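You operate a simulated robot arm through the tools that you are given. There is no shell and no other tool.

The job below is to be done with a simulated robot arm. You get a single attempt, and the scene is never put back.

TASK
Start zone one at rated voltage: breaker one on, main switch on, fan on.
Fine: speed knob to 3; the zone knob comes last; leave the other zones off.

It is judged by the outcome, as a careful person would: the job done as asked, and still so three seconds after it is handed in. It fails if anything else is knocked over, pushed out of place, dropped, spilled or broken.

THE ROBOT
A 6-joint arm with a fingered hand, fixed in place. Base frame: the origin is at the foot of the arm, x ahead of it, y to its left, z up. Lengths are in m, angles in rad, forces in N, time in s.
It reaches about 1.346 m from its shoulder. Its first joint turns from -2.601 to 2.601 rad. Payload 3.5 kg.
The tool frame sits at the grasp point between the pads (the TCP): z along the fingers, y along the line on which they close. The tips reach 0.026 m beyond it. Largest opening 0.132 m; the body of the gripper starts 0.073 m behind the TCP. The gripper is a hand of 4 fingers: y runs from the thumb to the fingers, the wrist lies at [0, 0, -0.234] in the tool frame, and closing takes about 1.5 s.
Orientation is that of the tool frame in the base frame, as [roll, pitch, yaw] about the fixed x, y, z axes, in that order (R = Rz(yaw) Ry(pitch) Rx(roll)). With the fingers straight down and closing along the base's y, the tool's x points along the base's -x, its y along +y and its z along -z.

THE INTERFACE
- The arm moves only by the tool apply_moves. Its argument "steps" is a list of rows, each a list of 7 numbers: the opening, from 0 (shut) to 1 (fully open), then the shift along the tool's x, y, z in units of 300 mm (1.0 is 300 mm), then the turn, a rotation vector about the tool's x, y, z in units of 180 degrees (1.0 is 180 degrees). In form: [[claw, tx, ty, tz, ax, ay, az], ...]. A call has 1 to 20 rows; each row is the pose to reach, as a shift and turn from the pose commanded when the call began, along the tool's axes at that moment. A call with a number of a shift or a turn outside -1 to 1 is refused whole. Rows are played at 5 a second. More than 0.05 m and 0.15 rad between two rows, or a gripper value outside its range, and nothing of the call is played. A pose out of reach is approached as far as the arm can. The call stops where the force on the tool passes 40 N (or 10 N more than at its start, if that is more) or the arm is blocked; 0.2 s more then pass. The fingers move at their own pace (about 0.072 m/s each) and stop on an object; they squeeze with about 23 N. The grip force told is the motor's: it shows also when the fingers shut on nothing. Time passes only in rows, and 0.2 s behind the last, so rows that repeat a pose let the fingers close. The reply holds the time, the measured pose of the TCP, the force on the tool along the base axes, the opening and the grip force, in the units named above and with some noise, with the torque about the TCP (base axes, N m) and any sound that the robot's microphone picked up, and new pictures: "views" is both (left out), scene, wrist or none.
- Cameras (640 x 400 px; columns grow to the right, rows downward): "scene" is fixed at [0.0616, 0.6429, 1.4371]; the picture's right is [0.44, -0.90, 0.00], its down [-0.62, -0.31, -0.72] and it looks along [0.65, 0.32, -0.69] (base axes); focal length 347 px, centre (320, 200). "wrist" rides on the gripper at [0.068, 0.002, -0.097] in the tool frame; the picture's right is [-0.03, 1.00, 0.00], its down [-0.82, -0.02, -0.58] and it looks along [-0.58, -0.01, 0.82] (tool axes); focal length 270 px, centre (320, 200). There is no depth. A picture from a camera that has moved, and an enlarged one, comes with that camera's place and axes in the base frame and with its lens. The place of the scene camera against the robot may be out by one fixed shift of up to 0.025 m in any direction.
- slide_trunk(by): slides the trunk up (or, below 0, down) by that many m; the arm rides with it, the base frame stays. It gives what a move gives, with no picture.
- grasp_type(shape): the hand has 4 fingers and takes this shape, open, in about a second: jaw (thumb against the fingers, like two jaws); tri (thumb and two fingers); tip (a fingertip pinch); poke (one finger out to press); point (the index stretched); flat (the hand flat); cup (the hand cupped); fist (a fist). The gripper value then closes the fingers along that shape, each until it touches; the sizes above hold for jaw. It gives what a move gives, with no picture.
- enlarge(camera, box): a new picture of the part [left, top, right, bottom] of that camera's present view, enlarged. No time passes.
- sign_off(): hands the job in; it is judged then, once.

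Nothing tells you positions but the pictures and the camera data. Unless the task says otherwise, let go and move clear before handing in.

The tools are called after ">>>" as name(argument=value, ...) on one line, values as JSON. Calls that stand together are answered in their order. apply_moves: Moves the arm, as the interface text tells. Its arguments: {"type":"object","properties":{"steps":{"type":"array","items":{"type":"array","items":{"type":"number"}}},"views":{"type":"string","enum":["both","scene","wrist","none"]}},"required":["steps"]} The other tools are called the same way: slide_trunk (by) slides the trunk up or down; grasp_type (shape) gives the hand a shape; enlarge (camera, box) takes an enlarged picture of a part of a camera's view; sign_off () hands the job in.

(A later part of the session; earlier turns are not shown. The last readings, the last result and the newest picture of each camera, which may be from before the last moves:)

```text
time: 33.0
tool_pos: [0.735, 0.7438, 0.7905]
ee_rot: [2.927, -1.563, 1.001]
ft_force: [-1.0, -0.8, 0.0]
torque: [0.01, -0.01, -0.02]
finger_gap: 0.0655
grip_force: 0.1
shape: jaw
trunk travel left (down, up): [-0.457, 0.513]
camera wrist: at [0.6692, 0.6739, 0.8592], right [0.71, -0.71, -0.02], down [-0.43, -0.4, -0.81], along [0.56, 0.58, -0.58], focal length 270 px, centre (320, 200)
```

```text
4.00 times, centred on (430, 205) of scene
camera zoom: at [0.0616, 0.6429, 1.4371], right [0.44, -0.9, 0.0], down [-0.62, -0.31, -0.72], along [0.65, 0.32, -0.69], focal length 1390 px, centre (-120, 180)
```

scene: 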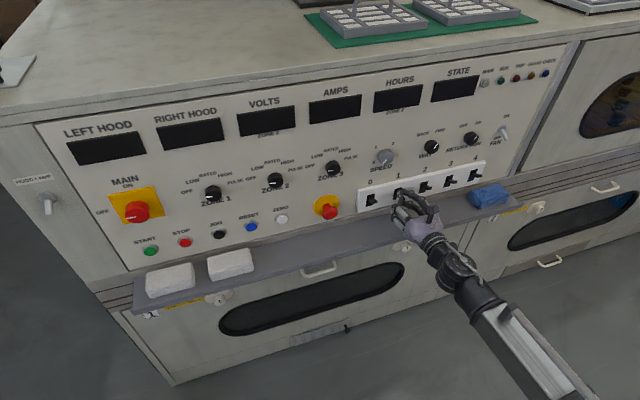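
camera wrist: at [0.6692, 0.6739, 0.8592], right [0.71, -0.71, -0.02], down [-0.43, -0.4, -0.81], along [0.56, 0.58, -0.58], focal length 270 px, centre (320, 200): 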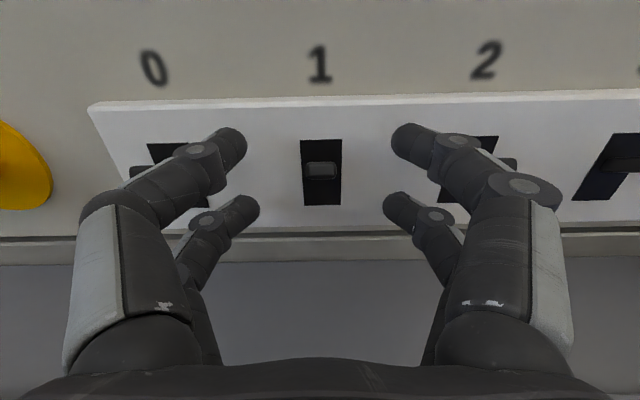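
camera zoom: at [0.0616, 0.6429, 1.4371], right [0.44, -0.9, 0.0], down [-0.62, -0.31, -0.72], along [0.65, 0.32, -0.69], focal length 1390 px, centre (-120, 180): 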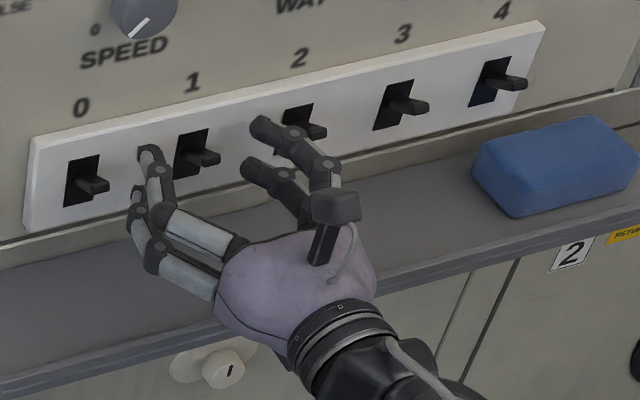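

Breaker 1 is now up, matching its neighbours. I'll back away, raise the trunk to knob height (z≈0.923), and head for the main switch.

>>> apply_moves(steps=[[0.5, 0, 0, -0.14, 0, 0, 0], [0.5, 0, 0, -0.28, 0, 0, 0], [0.5, 0, 0, -0.42, 0, 0, 0], [0.5, 0, 0, -0.5, 0, 0, 0]], views="wrist")

>>> slide_trunk(by=0.133)

```text
time: 34.0
tool_pos: [0.6294, 0.6372, 0.7892]
ee_rot: [2.941, -1.562, 0.99]
ft_force: [0.2, -0.2, 0.4]
torque: [-0.03, -0.08, 0.01]
finger_gap: 0.0654
grip_force: 0.1
shape: jaw
trunk travel left (down, up): [-0.457, 0.513]
camera wrist: at [0.5627, 0.5673, 0.8589], right [0.71, -0.71, -0.02], down [-0.43, -0.4, -0.81], along [0.56, 0.58, -0.58], focal length 270 px, centre (320, 200)
```

wrist: 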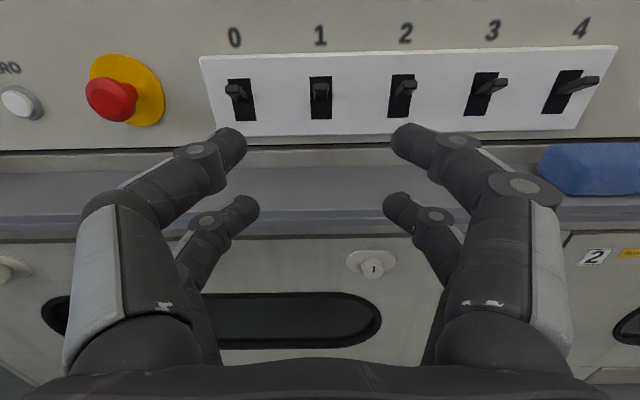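

```text
time: 35.6
tool_pos: [0.6298, 0.638, 0.922]
ee_rot: [2.93, -1.561, 0.998]
ft_force: [1.0, -0.4, 0.3]
torque: [0.0, 0.0, 0.02]
finger_gap: 0.0654
grip_force: 0.0
shape: jaw
trunk travel left (down, up): [-0.59, 0.38]
```

Breaker 1 is confirmed up, and the hand is at knob height. Next I slide left toward the main switch while rolling the hand back to the start of its clockwise range.

>>> apply_moves(steps=[[0.5, 0, -0.083, 0, 0, 0, -0.042], [0.5, 0, -0.166, 0, 0, 0, -0.083], [0.5, 0, -0.25, 0, 0, 0, -0.125], [0.5, 0, -0.333, 0, 0, 0, -0.167], [0.5, 0, -0.416, 0, 0, 0, -0.208], [0.5, 0, -0.5, 0, 0, 0, -0.25], [0.5, 0, -0.583, 0, 0, 0, -0.292], [0.5, 0, -0.666, 0, 0, 0, -0.333], [0.5, 0, -0.75, 0, 0, 0, -0.375], [0.5, 0, -0.833, 0, 0, 0, -0.417], [0.5, 0, -0.916, 0, 0, 0, -0.458], [0.5, 0, -1.0, 0, 0, 0, -0.5]], views="wrist")

```text
time: 38.2
tool_pos: [0.4172, 0.8502, 0.9228]
ee_rot: [1.579, 0.003, 2.358]
ft_force: [0.1, -0.5, -0.7]
torque: [0.0, 0.02, -0.02]
finger_gap: 0.0653
grip_force: 0.1
shape: jaw
trunk travel left (down, up): [-0.59, 0.38]
camera wrist: at [0.3001, 0.8286, 0.9251], right [0.02, -0.01, 1.0], down [0.17, -0.99, -0.01], along [0.99, 0.17, -0.02], focal length 270 px, centre (320, 200)
```

wrist: 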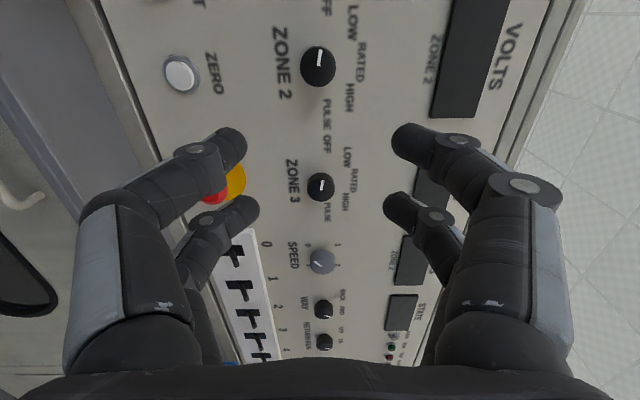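

The knob row is centred at the hand's height. I'll continue left to the main switch.

>>> apply_moves(steps=[[0.5, 0.125, 0, 0, 0, 0, 0], [0.5, 0.25, 0, 0, 0, 0, 0], [0.5, 0.375, 0, 0, 0, 0, 0], [0.5, 0.5, 0, 0, 0, 0, 0], [0.5, 0.625, 0, 0, 0, 0, 0], [0.5, 0.75, 0, 0, 0, 0, 0], [0.5, 0.875, 0, 0, 0, 0, 0], [0.5, 1.0, 0, 0, 0, 0, 0], [0.5, 1.0, 0, 0, 0, 0, 0]])

```text
time: 40.2
tool_pos: [0.2028, 1.0597, 0.9218]
ee_rot: [1.581, 0.002, 2.359]
ft_force: [0.9, -0.4, 0.2]
torque: [-0.01, 0.0, -0.01]
finger_gap: 0.0656
grip_force: 0.1
shape: jaw
trunk travel left (down, up): [-0.59, 0.38]
camera wrist: at [0.0868, 1.0394, 0.9249], right [0.02, -0.01, 1.0], down [0.17, -0.99, -0.01], along [0.99, 0.17, -0.02], focal length 270 px, centre (320, 200)
```

scene: 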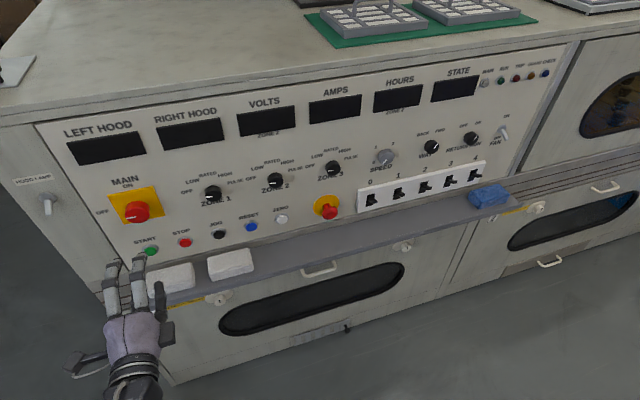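
wrist: 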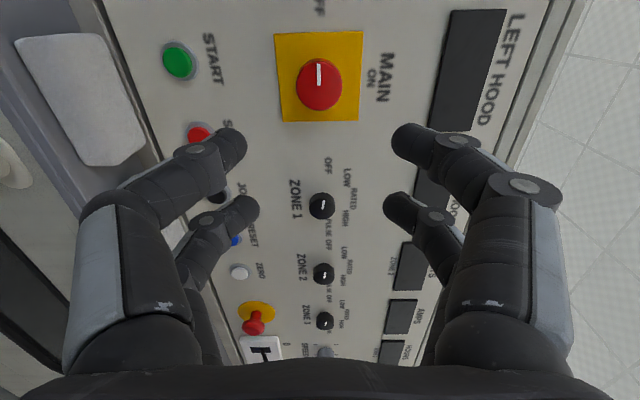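

The main knob is at about u=-0.615, z=0.922, roughly 43 mm in diameter. I'll roll back about 20°, open wider, and advance part way.

>>> apply_moves(steps=[[0.7, 0.01, 0, 0.1, 0, 0, -0.04], [0.7, 0.02, 0, 0.2, 0, 0, -0.08], [0.7, 0.03, 0, 0.3, 0, 0, -0.111], [0.7, 0.03, 0, 0.4, 0, 0, -0.111], [0.7, 0.03, 0, 0.44, 0, 0, -0.111]])

>>> enlarge(camera="scene", box=[80, 160, 240, 260])

```text
time: 41.4
tool_pos: [0.2903, 1.1602, 0.921]
ee_rot: [1.584, 0.35, 2.363]
ft_force: [-1.0, -0.2, -0.7]
torque: [0.03, 0.0, 0.02]
finger_gap: 0.092
grip_force: 0.2
shape: jaw
trunk travel left (down, up): [-0.59, 0.38]
camera wrist: at [0.177, 1.1372, 0.9012], right [-0.22, 0.23, 0.95], down [0.14, -0.95, 0.27], along [0.97, 0.19, 0.18], focal length 270 px, centre (320, 200)
```

scene: 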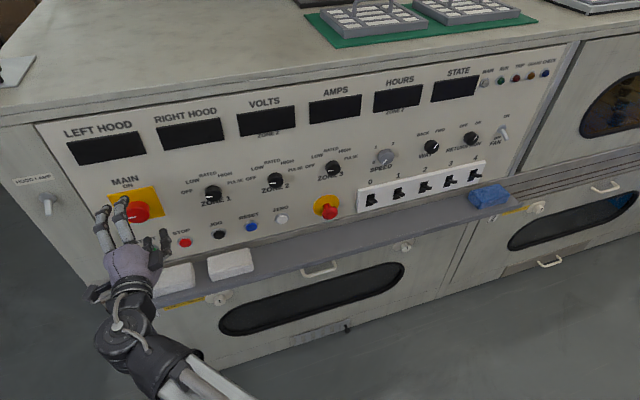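
wrist: 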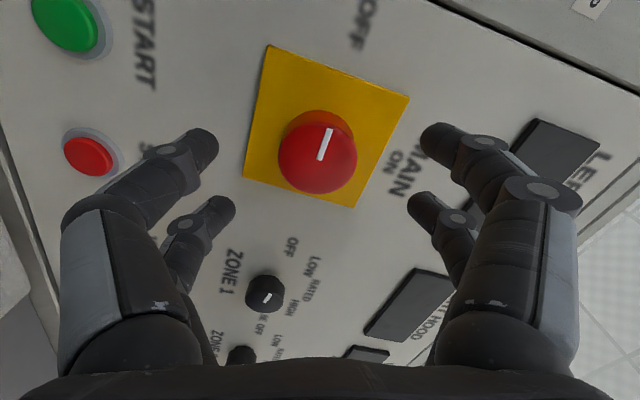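

```text
4.00 times, centred on (160, 210) of scene
camera zoom: at [0.0616, 0.6429, 1.4371], right [0.44, -0.9, 0.0], down [-0.62, -0.31, -0.72], along [0.65, 0.32, -0.69], focal length 1390 px, centre (960, 160)
```

zoom: 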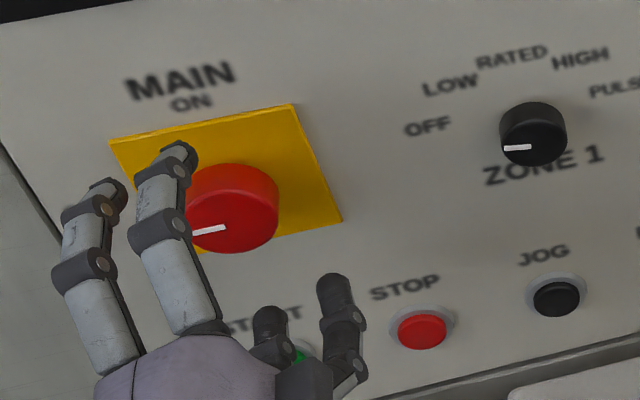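

The knob is centred between the fingers within about 2 mm. I'll advance 30 mm and close on it.

>>> apply_moves(steps=[[0.7, 0, 0, 0.05, 0, 0, 0], [0.7, 0, 0, 0.1, 0, 0, 0], [0.4, 0, 0, 0.1, 0, 0, 0], [0, 0, 0, 0.1, 0, 0, 0], [0, 0, 0, 0.1, 0, 0, 0], [0, 0, 0, 0.1, 0, 0, 0], [0, 0, 0, 0.1, 0, 0, 0]])

>>> enlarge(camera="scene", box=[80, 160, 240, 260])

```text
time: 43.0
tool_pos: [0.3113, 1.1816, 0.9216]
ee_rot: [1.582, 0.35, 2.362]
ft_force: [4.2, 2.7, 2.0]
torque: [0.03, -0.02, 0.0]
finger_gap: 0.024
grip_force: 23.3
shape: jaw
trunk travel left (down, up): [-0.59, 0.38]
camera wrist: at [0.1985, 1.158, 0.9015], right [-0.22, 0.23, 0.95], down [0.14, -0.95, 0.27], along [0.97, 0.19, 0.18], focal length 270 px, centre (320, 200)
```

scene: 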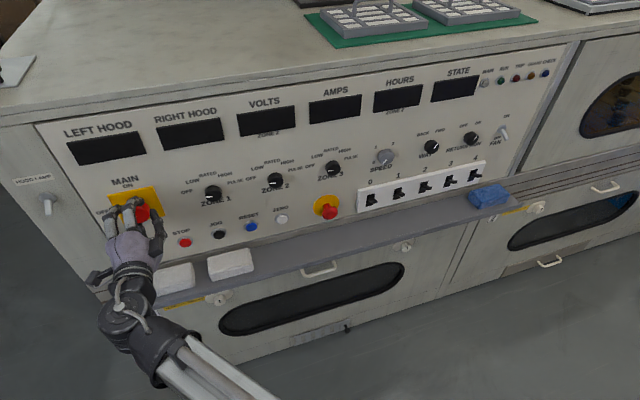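
wrist: 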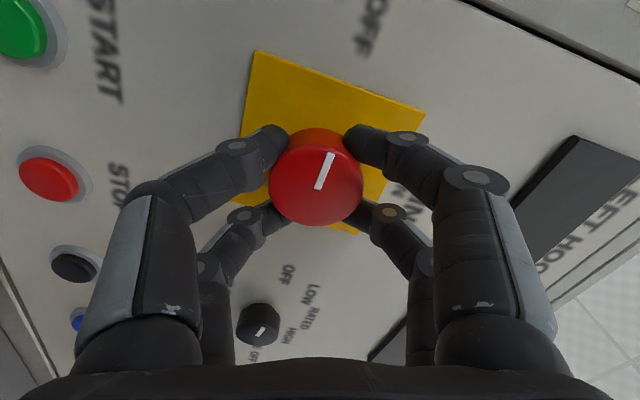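

```text
4.00 times, centred on (160, 210) of scene
camera zoom: at [0.0616, 0.6429, 1.4371], right [0.44, -0.9, 0.0], down [-0.62, -0.31, -0.72], along [0.65, 0.32, -0.69], focal length 1390 px, centre (960, 160)
```

zoom: 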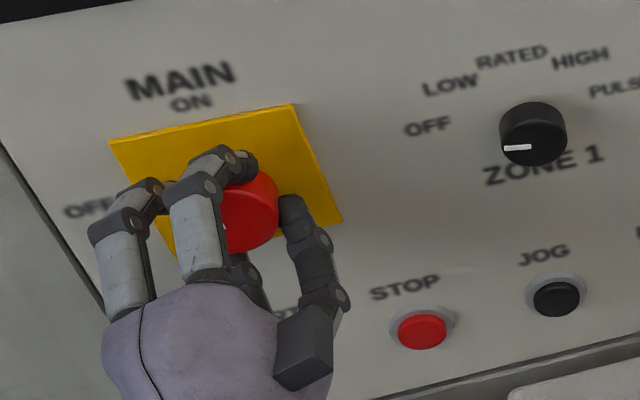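

All four fingertips hold the red knob. I'll rotate it clockwise in small steps, to about 80° first.

>>> apply_moves(steps=[[0, 0, 0, 0, 0, 0, 0.04], [0, 0, 0, 0, 0, 0, 0.08], [0, 0, 0, 0, 0, 0, 0.12], [0, 0, 0, 0, 0, 0, 0.16], [0, 0, 0, 0, 0, 0, 0.2], [0, 0, 0, 0, 0, 0, 0.24], [0, 0, 0, 0, 0, 0, 0.28], [0, 0, 0, 0, 0, 0, 0.32], [0, 0, 0, 0, 0, 0, 0.36], [0, 0, 0, 0, 0, 0, 0.4], [0, 0, 0, 0, 0, 0, 0.44]])

>>> enlarge(camera="wrist", box=[200, 60, 440, 210])

```text
time: 45.4
tool_pos: [0.3143, 1.1816, 0.9208]
ee_rot: [1.597, -1.035, 2.33]
ft_force: [4.9, -23.3, -21.2]
torque: [-0.21, 0.23, -0.37]
finger_gap: 0.0242
grip_force: 23.1
shape: jaw
trunk travel left (down, up): [-0.59, 0.38]
camera wrist: at [0.2226, 1.1366, 0.9816], right [0.62, -0.61, 0.49], down [-0.14, -0.7, -0.7], along [0.77, 0.37, -0.52], focal length 270 px, centre (320, 200)
```

scene: 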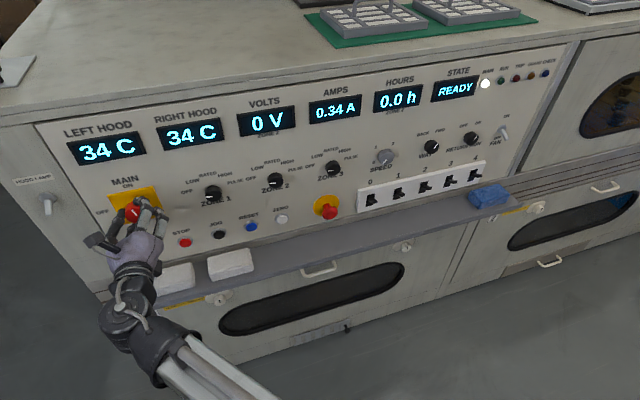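
wrist: 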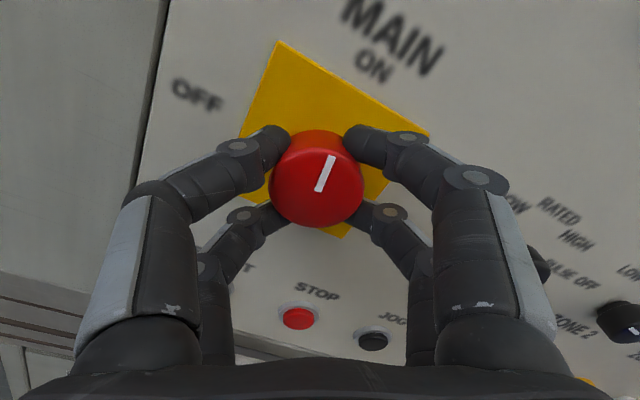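

```text
2.67 times, centred on (320, 135) of wrist
camera zoom: at [0.2226, 1.1366, 0.9816], right [0.62, -0.61, 0.49], down [-0.14, -0.7, -0.7], along [0.77, 0.37, -0.52], focal length 721 px, centre (320, 373)
```

zoom: 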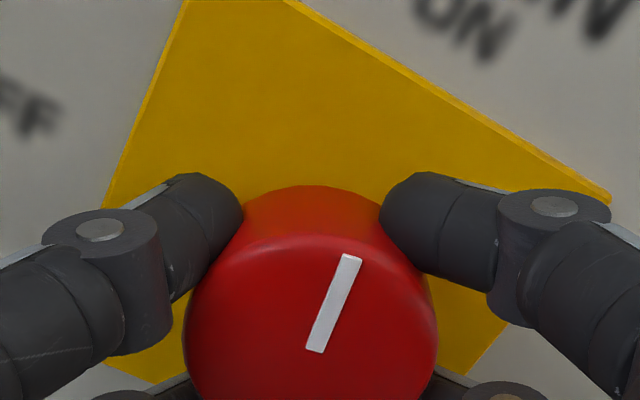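

The displays lit up, STATE shows READY and the MAIN lamp is on. I'll finish the last few degrees, then release.

>>> apply_moves(steps=[[0, 0, 0, 0, 0, 0, 0.03], [0, 0, 0, 0, 0, 0, 0.05]], views="none")

>>> apply_moves(steps=[[0.3, 0, 0, 0, 0, 0, 0], [0.7, 0, 0, 0, 0, 0, 0], [0.7, 0, 0, 0, 0, 0, 0], [0.7, 0, 0, 0, 0, 0, 0], [0.7, 0, 0, 0, 0, 0, 0]])

>>> enlarge(camera="wrist", box=[200, 20, 440, 220])

```text
time: 46.0
tool_pos: [0.3146, 1.1811, 0.9204]
ee_rot: [1.611, -1.191, 2.315]
ft_force: [3.8, -25.6, -24.9]
torque: [-0.25, 0.21, -0.35]
finger_gap: 0.0243
grip_force: 22.9
shape: jaw
trunk travel left (down, up): [-0.59, 0.38]
```

```text
time: 47.2
tool_pos: [0.3114, 1.1817, 0.9216]
ee_rot: [1.602, -1.188, 2.328]
ft_force: [0.0, 0.5, 0.7]
torque: [-0.02, 0.01, 0.0]
finger_gap: 0.0923
grip_force: 0.0
shape: jaw
trunk travel left (down, up): [-0.59, 0.38]
camera wrist: at [0.2277, 1.1304, 0.9872], right [0.67, -0.66, 0.35], down [-0.21, -0.62, -0.76], along [0.71, 0.43, -0.55], focal length 270 px, centre (320, 200)
```

scene: 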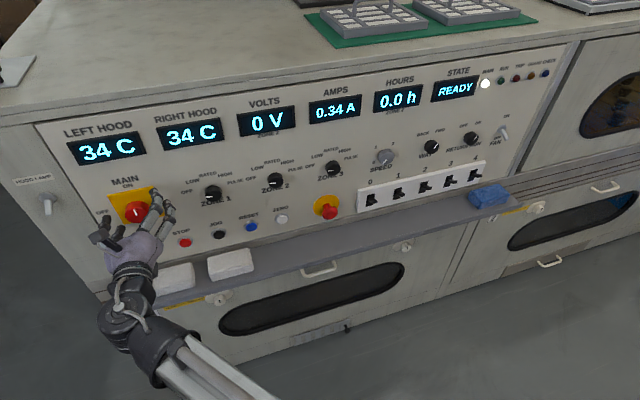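
wrist: 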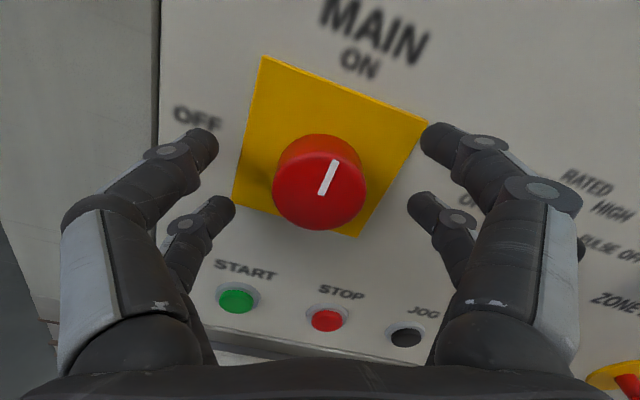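

```text
2.00 times, centred on (320, 120) of wrist
camera zoom: at [0.2277, 1.1304, 0.9872], right [0.67, -0.66, 0.35], down [-0.21, -0.62, -0.76], along [0.71, 0.43, -0.55], focal length 541 px, centre (320, 360)
```

zoom: 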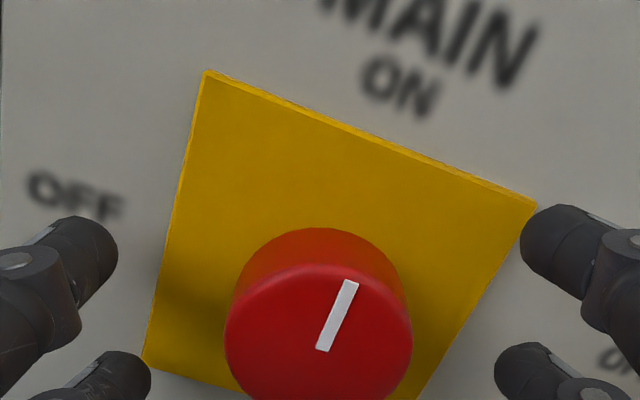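

The main pointer is at ON. Next is the fan toggle at the far right. I'll back off and move right along the panel.

>>> apply_moves(steps=[[0.7, 0, 0, -0.15, 0, 0, 0], [0.7, 0, 0, -0.3, 0, 0, 0], [0.7, 0, 0, -0.45, 0, 0, 0], [0.7, -0.056, 0.139, -0.5, 0, 0, 0], [0.7, -0.112, 0.278, -0.5, 0, 0, 0], [0.7, -0.168, 0.418, -0.5, 0, 0, 0], [0.7, -0.224, 0.557, -0.5, 0, 0, 0], [0.7, -0.28, 0.696, -0.5, 0, 0, 0], [0.7, -0.336, 0.835, -0.5, 0, 0, 0], [0.7, -0.392, 0.974, -0.5, 0, 0, 0]], views="none")

>>> apply_moves(steps=[[0.7, -0.056, 0.139, 0, 0, 0, 0.02], [0.7, -0.112, 0.278, 0, 0, 0, 0.04], [0.7, -0.168, 0.418, 0, 0, 0, 0.06], [0.7, -0.224, 0.557, 0, 0, 0, 0.08], [0.7, -0.28, 0.696, 0, 0, 0, 0.1], [0.7, -0.336, 0.835, 0, 0, 0, 0.12], [0.7, -0.392, 0.974, 0, 0, 0, 0.12], [0.7, -0.392, 0.974, 0, 0, 0, 0.12]], views="both")

```text
time: 49.4
tool_pos: [0.4302, 0.8542, 0.9229]
ee_rot: [1.597, -1.189, 2.332]
ft_force: [0.3, 0.3, 0.4]
torque: [-0.01, 0.02, 0.01]
finger_gap: 0.0922
grip_force: 0.1
shape: jaw
trunk travel left (down, up): [-0.59, 0.38]
```

```text
time: 51.2
tool_pos: [0.6534, 0.6323, 0.9219]
ee_rot: [2.801, -1.558, 1.127]
ft_force: [-0.4, 0.1, 0.3]
torque: [0.02, 0.0, 0.03]
finger_gap: 0.092
grip_force: 0.0
shape: jaw
trunk travel left (down, up): [-0.59, 0.38]
camera wrist: at [0.5872, 0.5616, 0.9915], right [0.71, -0.71, -0.02], down [-0.43, -0.4, -0.81], along [0.56, 0.58, -0.59], focal length 270 px, centre (320, 200)
```

scene: 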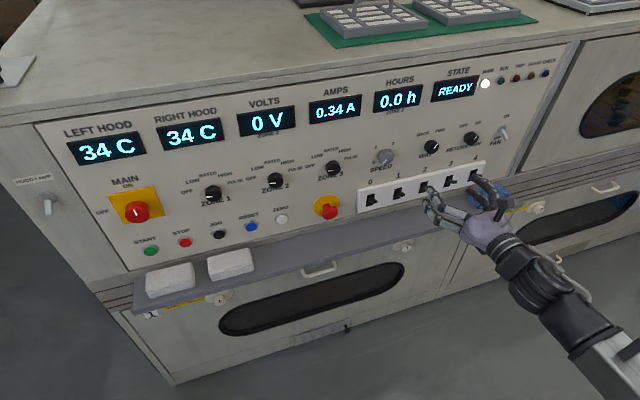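
wrist: 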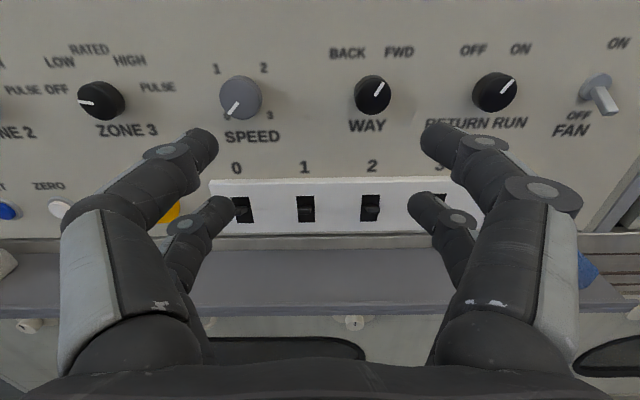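

The fan toggle is to the right and the hand is upright. I'll move another 0.27 m right.

>>> apply_moves(steps=[[0.5, 0, 0.15, 0, 0, 0, 0], [0.5, 0, 0.3, 0, 0, 0, 0], [0.5, 0, 0.45, 0, 0, 0, 0], [0.5, 0, 0.6, 0, 0, 0, 0], [0.5, 0, 0.75, 0, 0, 0, 0], [0.5, 0, 0.91, 0, 0, 0, 0], [0.5, 0, 0.91, 0, 0, 0, 0]], views="both")

>>> enlarge(camera="wrist", box=[240, 40, 400, 140])

```text
time: 52.8
tool_pos: [0.8454, 0.4387, 0.9227]
ee_rot: [2.652, -1.562, 1.278]
ft_force: [-0.2, -1.4, 0.0]
torque: [0.02, -0.02, 0.0]
finger_gap: 0.066
grip_force: 0.0
shape: jaw
out of reach, approached as far as the arm can: row 1
trunk travel left (down, up): [-0.59, 0.38]
camera wrist: at [0.7798, 0.3685, 0.9919], right [0.71, -0.71, -0.02], down [-0.42, -0.4, -0.81], along [0.56, 0.58, -0.58], focal length 270 px, centre (320, 200)
```

scene: 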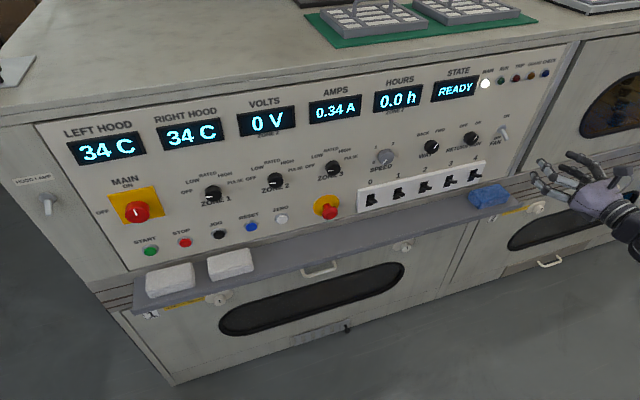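
wrist: 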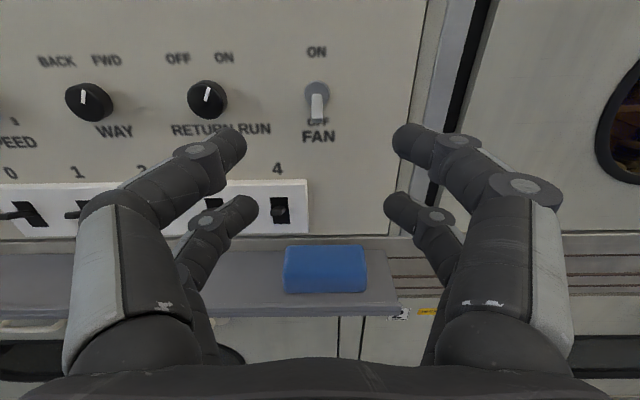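

```text
4.00 times, centred on (320, 90) of wrist
camera zoom: at [0.7798, 0.3685, 0.9919], right [0.71, -0.71, -0.02], down [-0.42, -0.4, -0.81], along [0.56, 0.58, -0.58], focal length 1081 px, centre (320, 640)
```

zoom: 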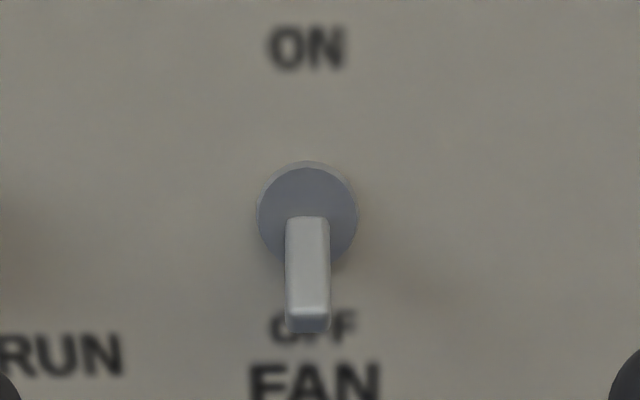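

The fan toggle is directly ahead at u≈0.287, pivot z≈0.923, hanging down to about 0.905. I'll lower the hand 55 mm, close the fingers, go in underneath it, and lift it with the fingertips.

>>> slide_trunk(by=-0.056)

>>> apply_moves(steps=[[0, 0, 0, 0, 0, 0, 0], [0, 0, 0, 0, 0, 0, 0], [0, 0, 0, 0, 0, 0, 0], [0, 0, 0, 0.1, 0, 0, 0], [0, 0, 0, 0.2, 0, 0, 0], [0, 0, 0, 0.3, 0, 0, 0], [0, 0, 0, 0.36, 0, 0, 0]], views="both")

>>> enlarge(camera="wrist", box=[240, 40, 400, 190])

>>> enlarge(camera="scene", box=[440, 100, 600, 200])

```text
time: 53.8
tool_pos: [0.8461, 0.4395, 0.866]
ee_rot: [2.636, -1.561, 1.293]
ft_force: [0.6, -0.5, -1.0]
torque: [0.0, 0.03, 0.01]
finger_gap: 0.0664
grip_force: 0.1
shape: jaw
trunk travel left (down, up): [-0.534, 0.436]
```

```text
time: 55.4
tool_pos: [0.9221, 0.5151, 0.8666]
ee_rot: [2.75, -1.558, 1.182]
ft_force: [0.4, -0.7, -0.1]
torque: [0.01, -0.02, 0.0]
finger_gap: 0.0
grip_force: 22.5
shape: jaw
trunk travel left (down, up): [-0.534, 0.436]
camera wrist: at [0.8558, 0.4456, 0.9356], right [0.71, -0.71, -0.02], down [-0.43, -0.4, -0.81], along [0.56, 0.58, -0.59], focal length 270 px, centre (320, 200)
```

scene: 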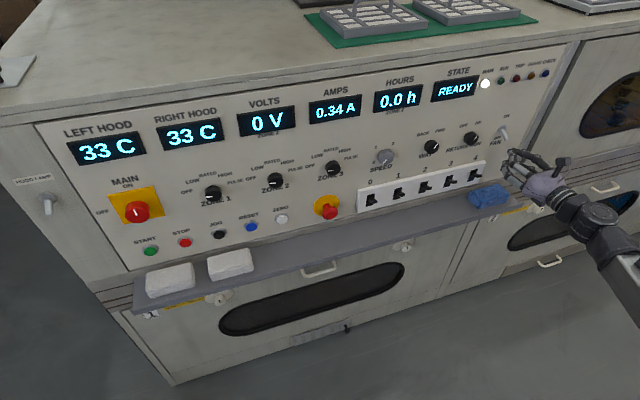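
wrist: 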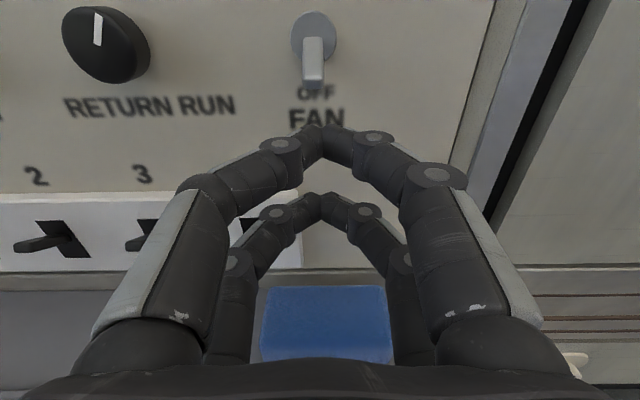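

```text
2.67 times, centred on (320, 115) of wrist
camera zoom: at [0.8558, 0.4456, 0.9356], right [0.71, -0.71, -0.02], down [-0.43, -0.4, -0.81], along [0.56, 0.58, -0.59], focal length 721 px, centre (320, 427)
```

zoom: 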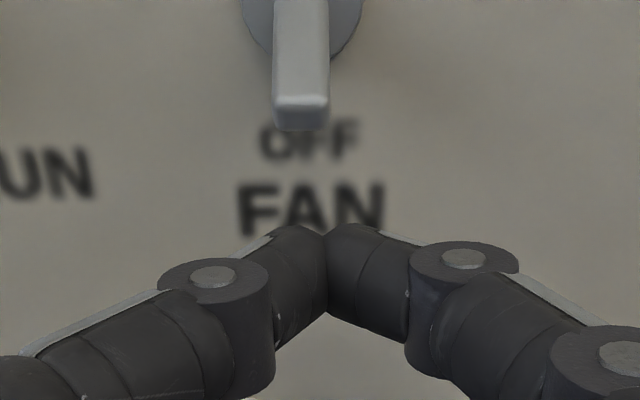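

```text
4.00 times, centred on (520, 150) of scene
camera zoom: at [0.0616, 0.6429, 1.4371], right [0.44, -0.9, 0.0], down [-0.62, -0.31, -0.72], along [0.65, 0.32, -0.69], focal length 1390 px, centre (-480, 400)
```

zoom: 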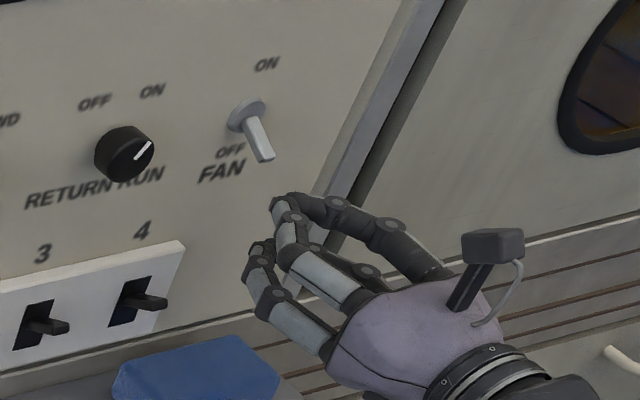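

The closed fingertips sit just below the toggle. I'll advance under it and then lift with the trunk.

>>> apply_moves(steps=[[0, 0, -0.013, 0.05, 0, 0, 0], [0, 0, -0.013, 0.1, 0, 0, 0], [0, 0, -0.013, 0.105, 0, 0, 0]], views="wrist")

>>> slide_trunk(by=0.015)

>>> enlarge(camera="wrist", box=[240, 40, 400, 190])

>>> enlarge(camera="scene", box=[440, 100, 600, 200])

```text
time: 56.1
tool_pos: [0.9415, 0.5406, 0.8652]
ee_rot: [2.752, -1.56, 1.176]
ft_force: [0.3, -0.5, 0.6]
torque: [0.01, 0.01, -0.04]
finger_gap: 0.0
grip_force: 23.0
shape: jaw
trunk travel left (down, up): [-0.534, 0.436]
camera wrist: at [0.8753, 0.4708, 0.9355], right [0.71, -0.71, -0.02], down [-0.43, -0.4, -0.81], along [0.56, 0.58, -0.59], focal length 270 px, centre (320, 200)
```

wrist: 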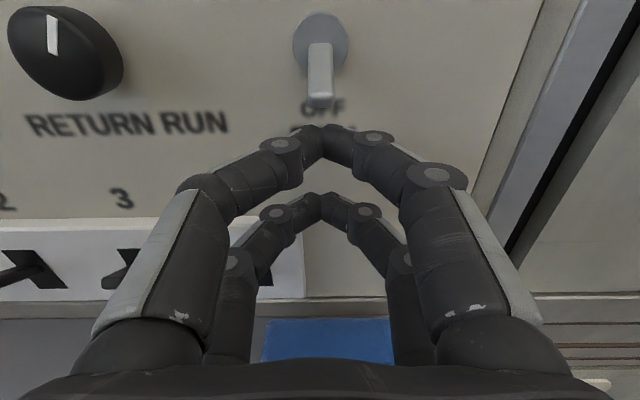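

```text
time: 56.8
tool_pos: [0.9423, 0.5396, 0.8807]
ee_rot: [2.759, -1.559, 1.171]
ft_force: [0.8, 0.6, -0.8]
torque: [0.02, 0.01, 0.0]
finger_gap: 0.0
grip_force: 23.5
shape: jaw
trunk travel left (down, up): [-0.549, 0.421]
```

```text
2.67 times, centred on (320, 115) of wrist
camera zoom: at [0.8753, 0.4707, 0.9505], right [0.71, -0.71, -0.02], down [-0.43, -0.4, -0.81], along [0.56, 0.58, -0.59], focal length 721 px, centre (320, 427)
```

zoom: 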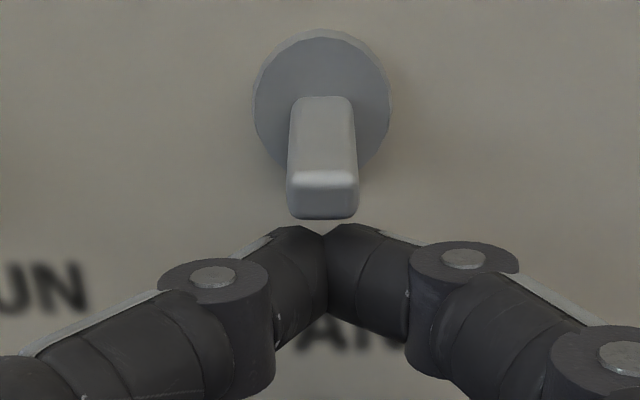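

```text
4.00 times, centred on (520, 150) of scene
camera zoom: at [0.0616, 0.6429, 1.4371], right [0.44, -0.9, 0.0], down [-0.62, -0.31, -0.72], along [0.65, 0.32, -0.69], focal length 1390 px, centre (-480, 400)
```

zoom: 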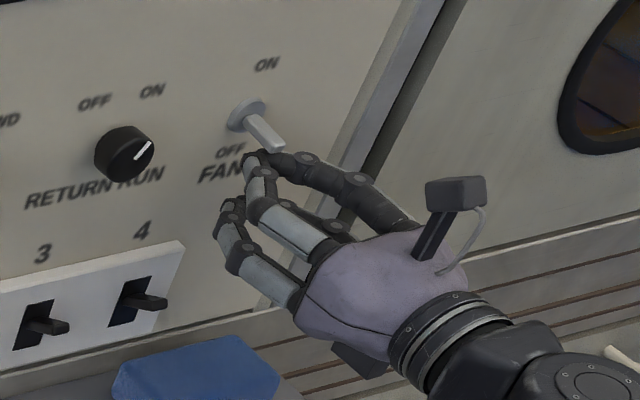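

The toggle is being lifted and already points more outward. I'll keep raising in small steps.

>>> slide_trunk(by=0.012)

>>> enlarge(camera="wrist", box=[240, 40, 400, 190])

>>> enlarge(camera="scene", box=[440, 60, 600, 160])

```text
time: 57.4
tool_pos: [0.9404, 0.5401, 0.8932]
ee_rot: [2.756, -1.558, 1.173]
ft_force: [0.4, -0.3, -0.5]
torque: [0.0, 0.02, 0.0]
finger_gap: 0.0001
grip_force: 22.8
shape: jaw
trunk travel left (down, up): [-0.561, 0.409]
```

```text
2.67 times, centred on (320, 115) of wrist
camera zoom: at [0.8753, 0.4706, 0.9626], right [0.71, -0.71, -0.02], down [-0.43, -0.4, -0.81], along [0.56, 0.58, -0.59], focal length 721 px, centre (320, 427)
```

zoom: 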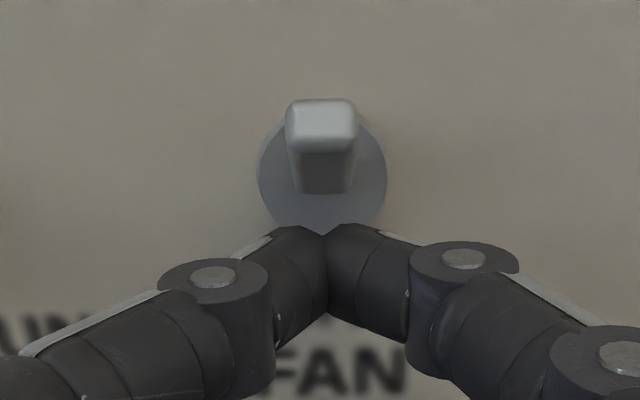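

```text
4.00 times, centred on (520, 110) of scene
camera zoom: at [0.0616, 0.6429, 1.4371], right [0.44, -0.9, 0.0], down [-0.62, -0.31, -0.72], along [0.65, 0.32, -0.69], focal length 1390 px, centre (-480, 560)
```

zoom: 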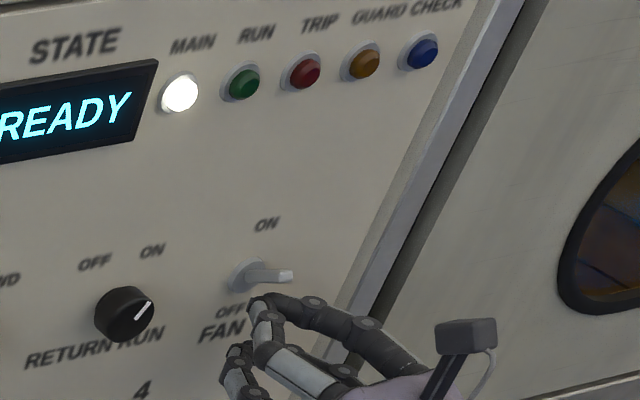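

The fan toggle has snapped up to ON. Next is the speed knob: I'll back off, rise to knob height, move left, and roll back.

>>> apply_moves(steps=[[0, 0, 0, -0.15, 0, 0, 0], [0, 0, 0, -0.3, 0, 0, 0], [0.3, 0, 0, -0.45, 0, 0, 0], [0.5, 0, 0, -0.5, 0, 0, 0]], views="wrist")

>>> slide_trunk(by=0.03)

>>> apply_moves(steps=[[0.5, 0, -0.083, 0, 0, 0, -0.042], [0.5, 0, -0.166, 0, 0, 0, -0.083], [0.5, 0, -0.25, 0, 0, 0, -0.125], [0.5, 0, -0.333, 0, 0, 0, -0.167], [0.5, 0, -0.416, 0, 0, 0, -0.208], [0.5, 0, -0.5, 0, 0, 0, -0.25], [0.5, 0, -0.583, 0, 0, 0, -0.292], [0.5, 0, -0.666, 0, 0, 0, -0.333], [0.5, 0, -0.75, 0, 0, 0, -0.375], [0.5, 0, -0.833, 0, 0, 0, -0.417], [0.5, 0, -0.916, 0, 0, 0, -0.458], [0.5, 0, -1.0, 0, 0, 0, -0.5]])

```text
time: 58.4
tool_pos: [0.8347, 0.4344, 0.8942]
ee_rot: [2.613, -1.562, 1.318]
ft_force: [-0.2, -0.4, -0.6]
torque: [-0.01, 0.0, -0.01]
finger_gap: 0.0553
grip_force: 0.0
shape: jaw
trunk travel left (down, up): [-0.561, 0.409]
camera wrist: at [0.7693, 0.3643, 0.9631], right [0.71, -0.71, -0.02], down [-0.42, -0.4, -0.81], along [0.56, 0.58, -0.58], focal length 270 px, centre (320, 200)
```

wrist: 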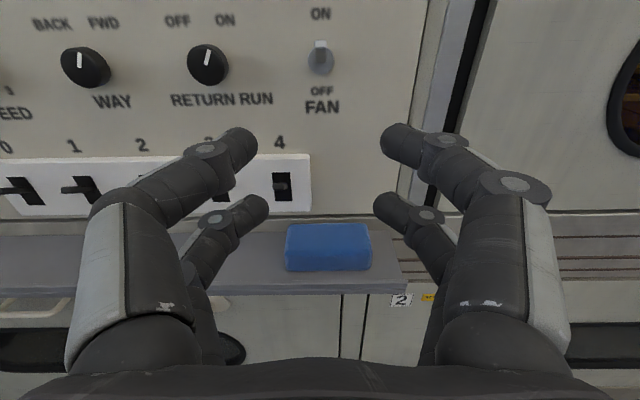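

```text
time: 59.1
tool_pos: [0.837, 0.4347, 0.9223]
ee_rot: [2.601, -1.563, 1.326]
ft_force: [0.5, 0.2, -1.1]
torque: [0.01, 0.0, 0.01]
finger_gap: 0.0655
grip_force: 0.1
shape: jaw
trunk travel left (down, up): [-0.591, 0.379]
```

```text
time: 61.7
tool_pos: [0.6376, 0.6327, 0.9159]
ee_rot: [1.615, -0.44, 2.357]
ft_force: [0.7, 0.1, 0.1]
torque: [-0.08, -0.09, 0.04]
finger_gap: 0.0657
grip_force: 0.0
shape: jaw
out of reach, approached as far as the arm can: row 10, 11, 12
trunk travel left (down, up): [-0.591, 0.379]
camera wrist: at [0.5277, 0.6045, 0.9508], right [0.35, -0.29, 0.89], down [0.12, -0.93, -0.34], along [0.93, 0.22, -0.29], focal length 270 px, centre (320, 200)
```

scene: 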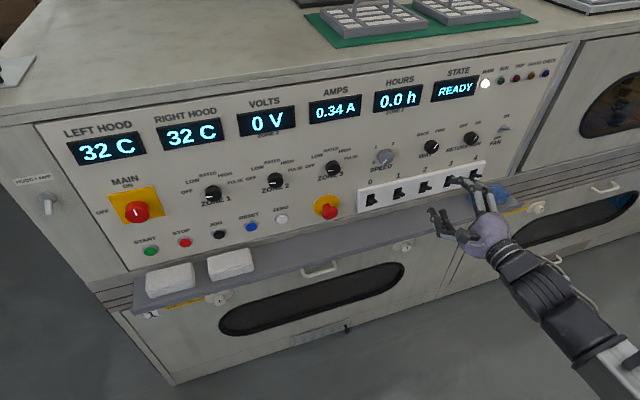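
wrist: 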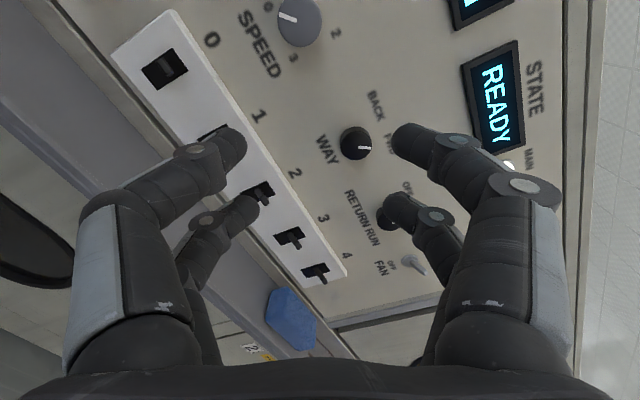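

The roll hit a limit around φ≈115° at this spot. I'll shift left to line up with the speed knob, level the hand, and then see how far it rolls back there.

>>> apply_moves(steps=[[0.5, 0.1, -0.034, 0, -0.007, 0, 0], [0.5, 0.196, -0.068, 0.004, -0.0142, 0, 0], [0.5, 0.196, -0.068, 0.004, -0.0142, 0, -0.03], [0.5, 0.196, -0.068, 0.004, -0.0142, 0, -0.07], [0.5, 0.196, -0.068, 0.004, -0.0142, 0, -0.11], [0.5, 0.196, -0.068, 0.004, -0.0142, 0, -0.15]], views="wrist")

```text
time: 63.1
tool_pos: [0.5984, 0.6741, 0.928]
ee_rot: [1.559, 0.358, 2.364]
ft_force: [-0.1, -0.3, 0.9]
torque: [-0.03, -0.01, 0.02]
finger_gap: 0.0653
grip_force: 0.0
shape: jaw
out of reach, approached as far as the arm can: row 1, 2, 3, 4, 5, 6
trunk travel left (down, up): [-0.591, 0.379]
camera wrist: at [0.484, 0.6499, 0.9048], right [-0.24, 0.22, 0.94], down [0.15, -0.95, 0.26], along [0.96, 0.2, 0.2], focal length 270 px, centre (320, 200)
```

wrist: 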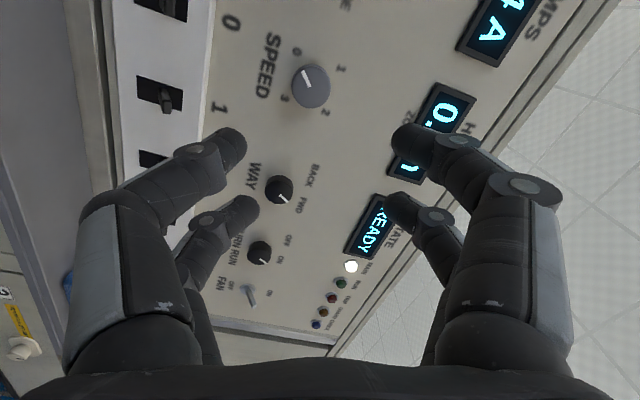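

The roll works here after all; the earlier flag came from a lag in height and tilt. I'll roll further back to φ≈35° so that one grip covers a large clockwise turn, trim the alignment, and open wider.

>>> slide_trunk(by=-0.003)

>>> apply_moves(steps=[[0.6, 0.005, 0.002, 0.05, 0.001, -0.0005, -0.04], [0.6, 0.01, 0.004, 0.1, 0.002, -0.001, -0.08], [0.6, 0.015, 0.006, 0.15, 0.003, -0.0015, -0.12], [0.6, 0.02, 0.008, 0.2, 0.004, -0.002, -0.16], [0.6, 0.023, 0.009, 0.25, 0.0046, -0.0024, -0.192], [0.6, 0.023, 0.009, 0.25, 0.0046, -0.0024, -0.192], [0.6, 0.023, 0.009, 0.25, 0.0046, -0.0024, -0.192]], views="wrist")

```text
time: 63.6
tool_pos: [0.5983, 0.6733, 0.9253]
ee_rot: [1.559, 0.358, 2.364]
ft_force: [-0.7, 0.0, 0.0]
torque: [0.02, 0.01, 0.02]
finger_gap: 0.0656
grip_force: 0.0
shape: jaw
trunk travel left (down, up): [-0.588, 0.382]
```

```text
time: 65.2
tool_pos: [0.6438, 0.7326, 0.9231]
ee_rot: [1.558, 0.962, 2.341]
ft_force: [-0.1, -0.5, 0.0]
torque: [0.0, -0.02, 0.0]
finger_gap: 0.0786
grip_force: 0.1
shape: jaw
trunk travel left (down, up): [-0.588, 0.382]
camera wrist: at [0.5482, 0.6929, 0.8687], right [-0.57, 0.57, 0.59], down [-0.07, -0.75, 0.65], along [0.82, 0.33, 0.47], focal length 270 px, centre (320, 200)
```

wrist: 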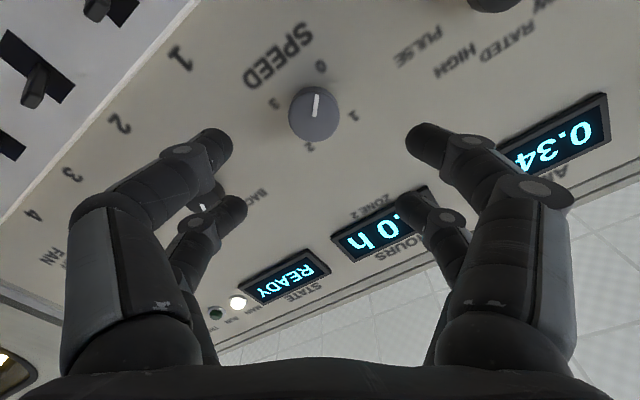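

The hand is level at φ≈35° with no limits hit. I'll enlarge the knob to centre on it precisely.

>>> enlarge(camera="wrist", box=[240, 50, 400, 150])

```text
4.00 times, centred on (320, 100) of wrist
camera zoom: at [0.5482, 0.6929, 0.8687], right [-0.57, 0.57, 0.59], down [-0.07, -0.75, 0.65], along [0.82, 0.33, 0.47], focal length 1081 px, centre (320, 600)
```

zoom: 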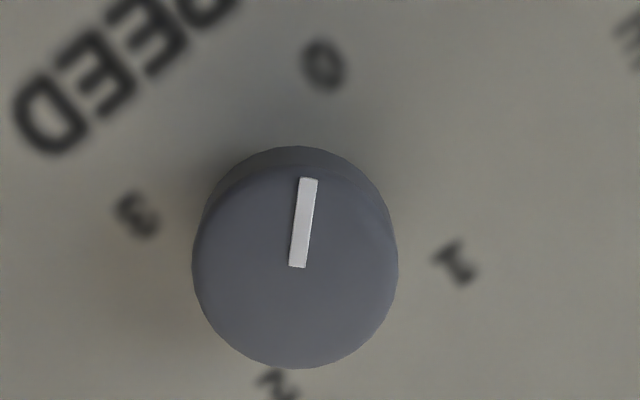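

The knob is about 4 mm lower than the hand axis, so I'll lower the trunk slightly, advance, and close on it.

>>> slide_trunk(by=-0.004)

>>> apply_moves(steps=[[0.6, 0, 0, 0.1, 0, 0, 0], [0.6, 0, 0, 0.2, 0, 0, 0], [0.6, 0, 0, 0.272, 0, 0, 0], [0.3, 0, 0, 0.272, 0, 0, 0], [0, 0, 0, 0.272, 0, 0, 0], [0, 0, 0, 0.272, 0, 0, 0], [0, 0, 0, 0.272, 0, 0, 0], [0, 0, 0, 0.272, 0, 0, 0]], views="wrist")

```text
time: 65.8
tool_pos: [0.6447, 0.7332, 0.9204]
ee_rot: [1.557, 0.962, 2.341]
ft_force: [-0.2, -0.1, 0.1]
torque: [-0.02, -0.01, 0.02]
finger_gap: 0.0783
grip_force: 0.0
shape: jaw
trunk travel left (down, up): [-0.584, 0.386]
```

```text
time: 67.6
tool_pos: [0.703, 0.791, 0.9194]
ee_rot: [1.554, 0.963, 2.339]
ft_force: [6.5, 4.7, 3.7]
torque: [0.06, -0.08, -0.01]
finger_gap: 0.0149
grip_force: 22.8
shape: jaw
trunk travel left (down, up): [-0.584, 0.386]
camera wrist: at [0.607, 0.7511, 0.8648], right [-0.57, 0.57, 0.59], down [-0.07, -0.75, 0.65], along [0.82, 0.33, 0.47], focal length 270 px, centre (320, 200)
```

wrist: 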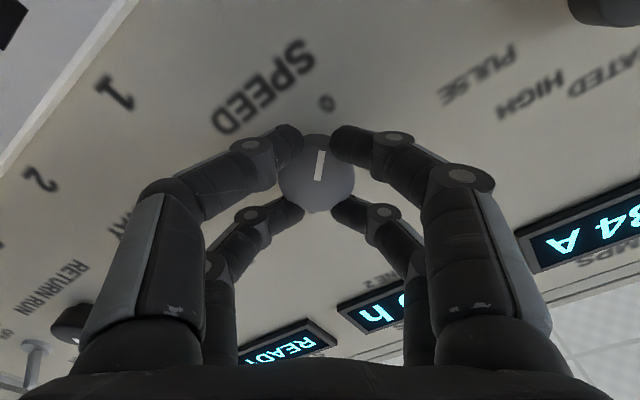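

All four fingertips hold the speed knob. I'll turn it clockwise about 130° in this grip.

>>> apply_moves(steps=[[0, 0, 0, 0, 0, 0, 0.04], [0, 0, 0, 0, 0, 0, 0.08], [0, 0, 0, 0, 0, 0, 0.12], [0, 0, 0, 0, 0, 0, 0.16], [0, 0, 0, 0, 0, 0, 0.2], [0, 0, 0, 0, 0, 0, 0.24], [0, 0, 0, 0, 0, 0, 0.28], [0, 0, 0, 0, 0, 0, 0.32], [0, 0, 0, 0, 0, 0, 0.36], [0, 0, 0, 0, 0, 0, 0.4], [0, 0, 0, 0, 0, 0, 0.44], [0, 0, 0, 0, 0, 0, 0.48], [0, 0, 0, 0, 0, 0, 0.52], [0, 0, 0, 0, 0, 0, 0.56], [0, 0, 0, 0, 0, 0, 0.6], [0, 0, 0, 0, 0, 0, 0.64], [0, 0, 0, 0, 0, 0, 0.68], [0, 0, 0, 0, 0, 0, 0.72]])

>>> enlarge(camera="wrist", box=[200, 80, 440, 230])

```text
time: 71.4
tool_pos: [0.7053, 0.7896, 0.9202]
ee_rot: [1.54, -1.304, 2.38]
ft_force: [18.5, -3.0, 0.3]
torque: [-0.1, 0.04, -0.43]
finger_gap: 0.0131
grip_force: 23.1
shape: jaw
trunk travel left (down, up): [-0.584, 0.386]
camera wrist: at [0.6239, 0.7319, 0.9858], right [0.68, -0.69, 0.24], down [-0.27, -0.54, -0.8], along [0.68, 0.48, -0.55], focal length 270 px, centre (320, 200)
```

scene: 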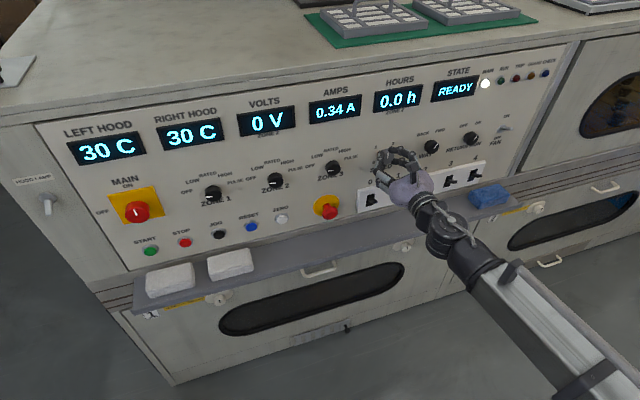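
wrist: 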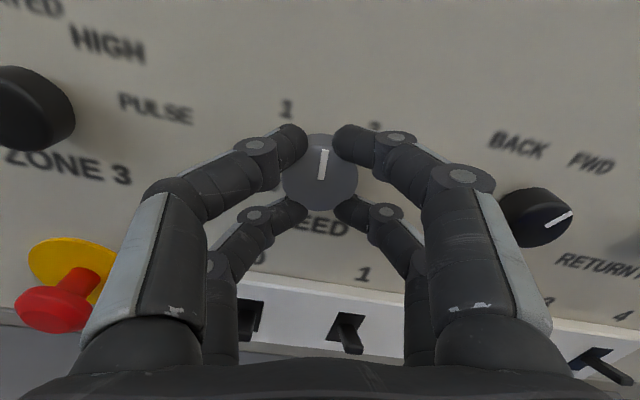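

```text
2.67 times, centred on (320, 155) of wrist
camera zoom: at [0.6239, 0.7319, 0.9858], right [0.68, -0.69, 0.24], down [-0.27, -0.54, -0.8], along [0.68, 0.48, -0.55], focal length 721 px, centre (320, 320)
```

zoom: 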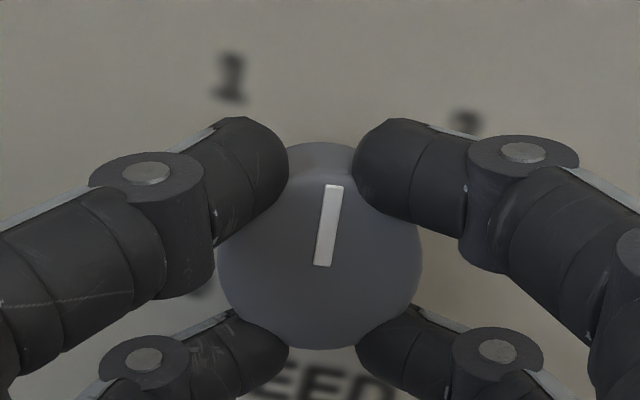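

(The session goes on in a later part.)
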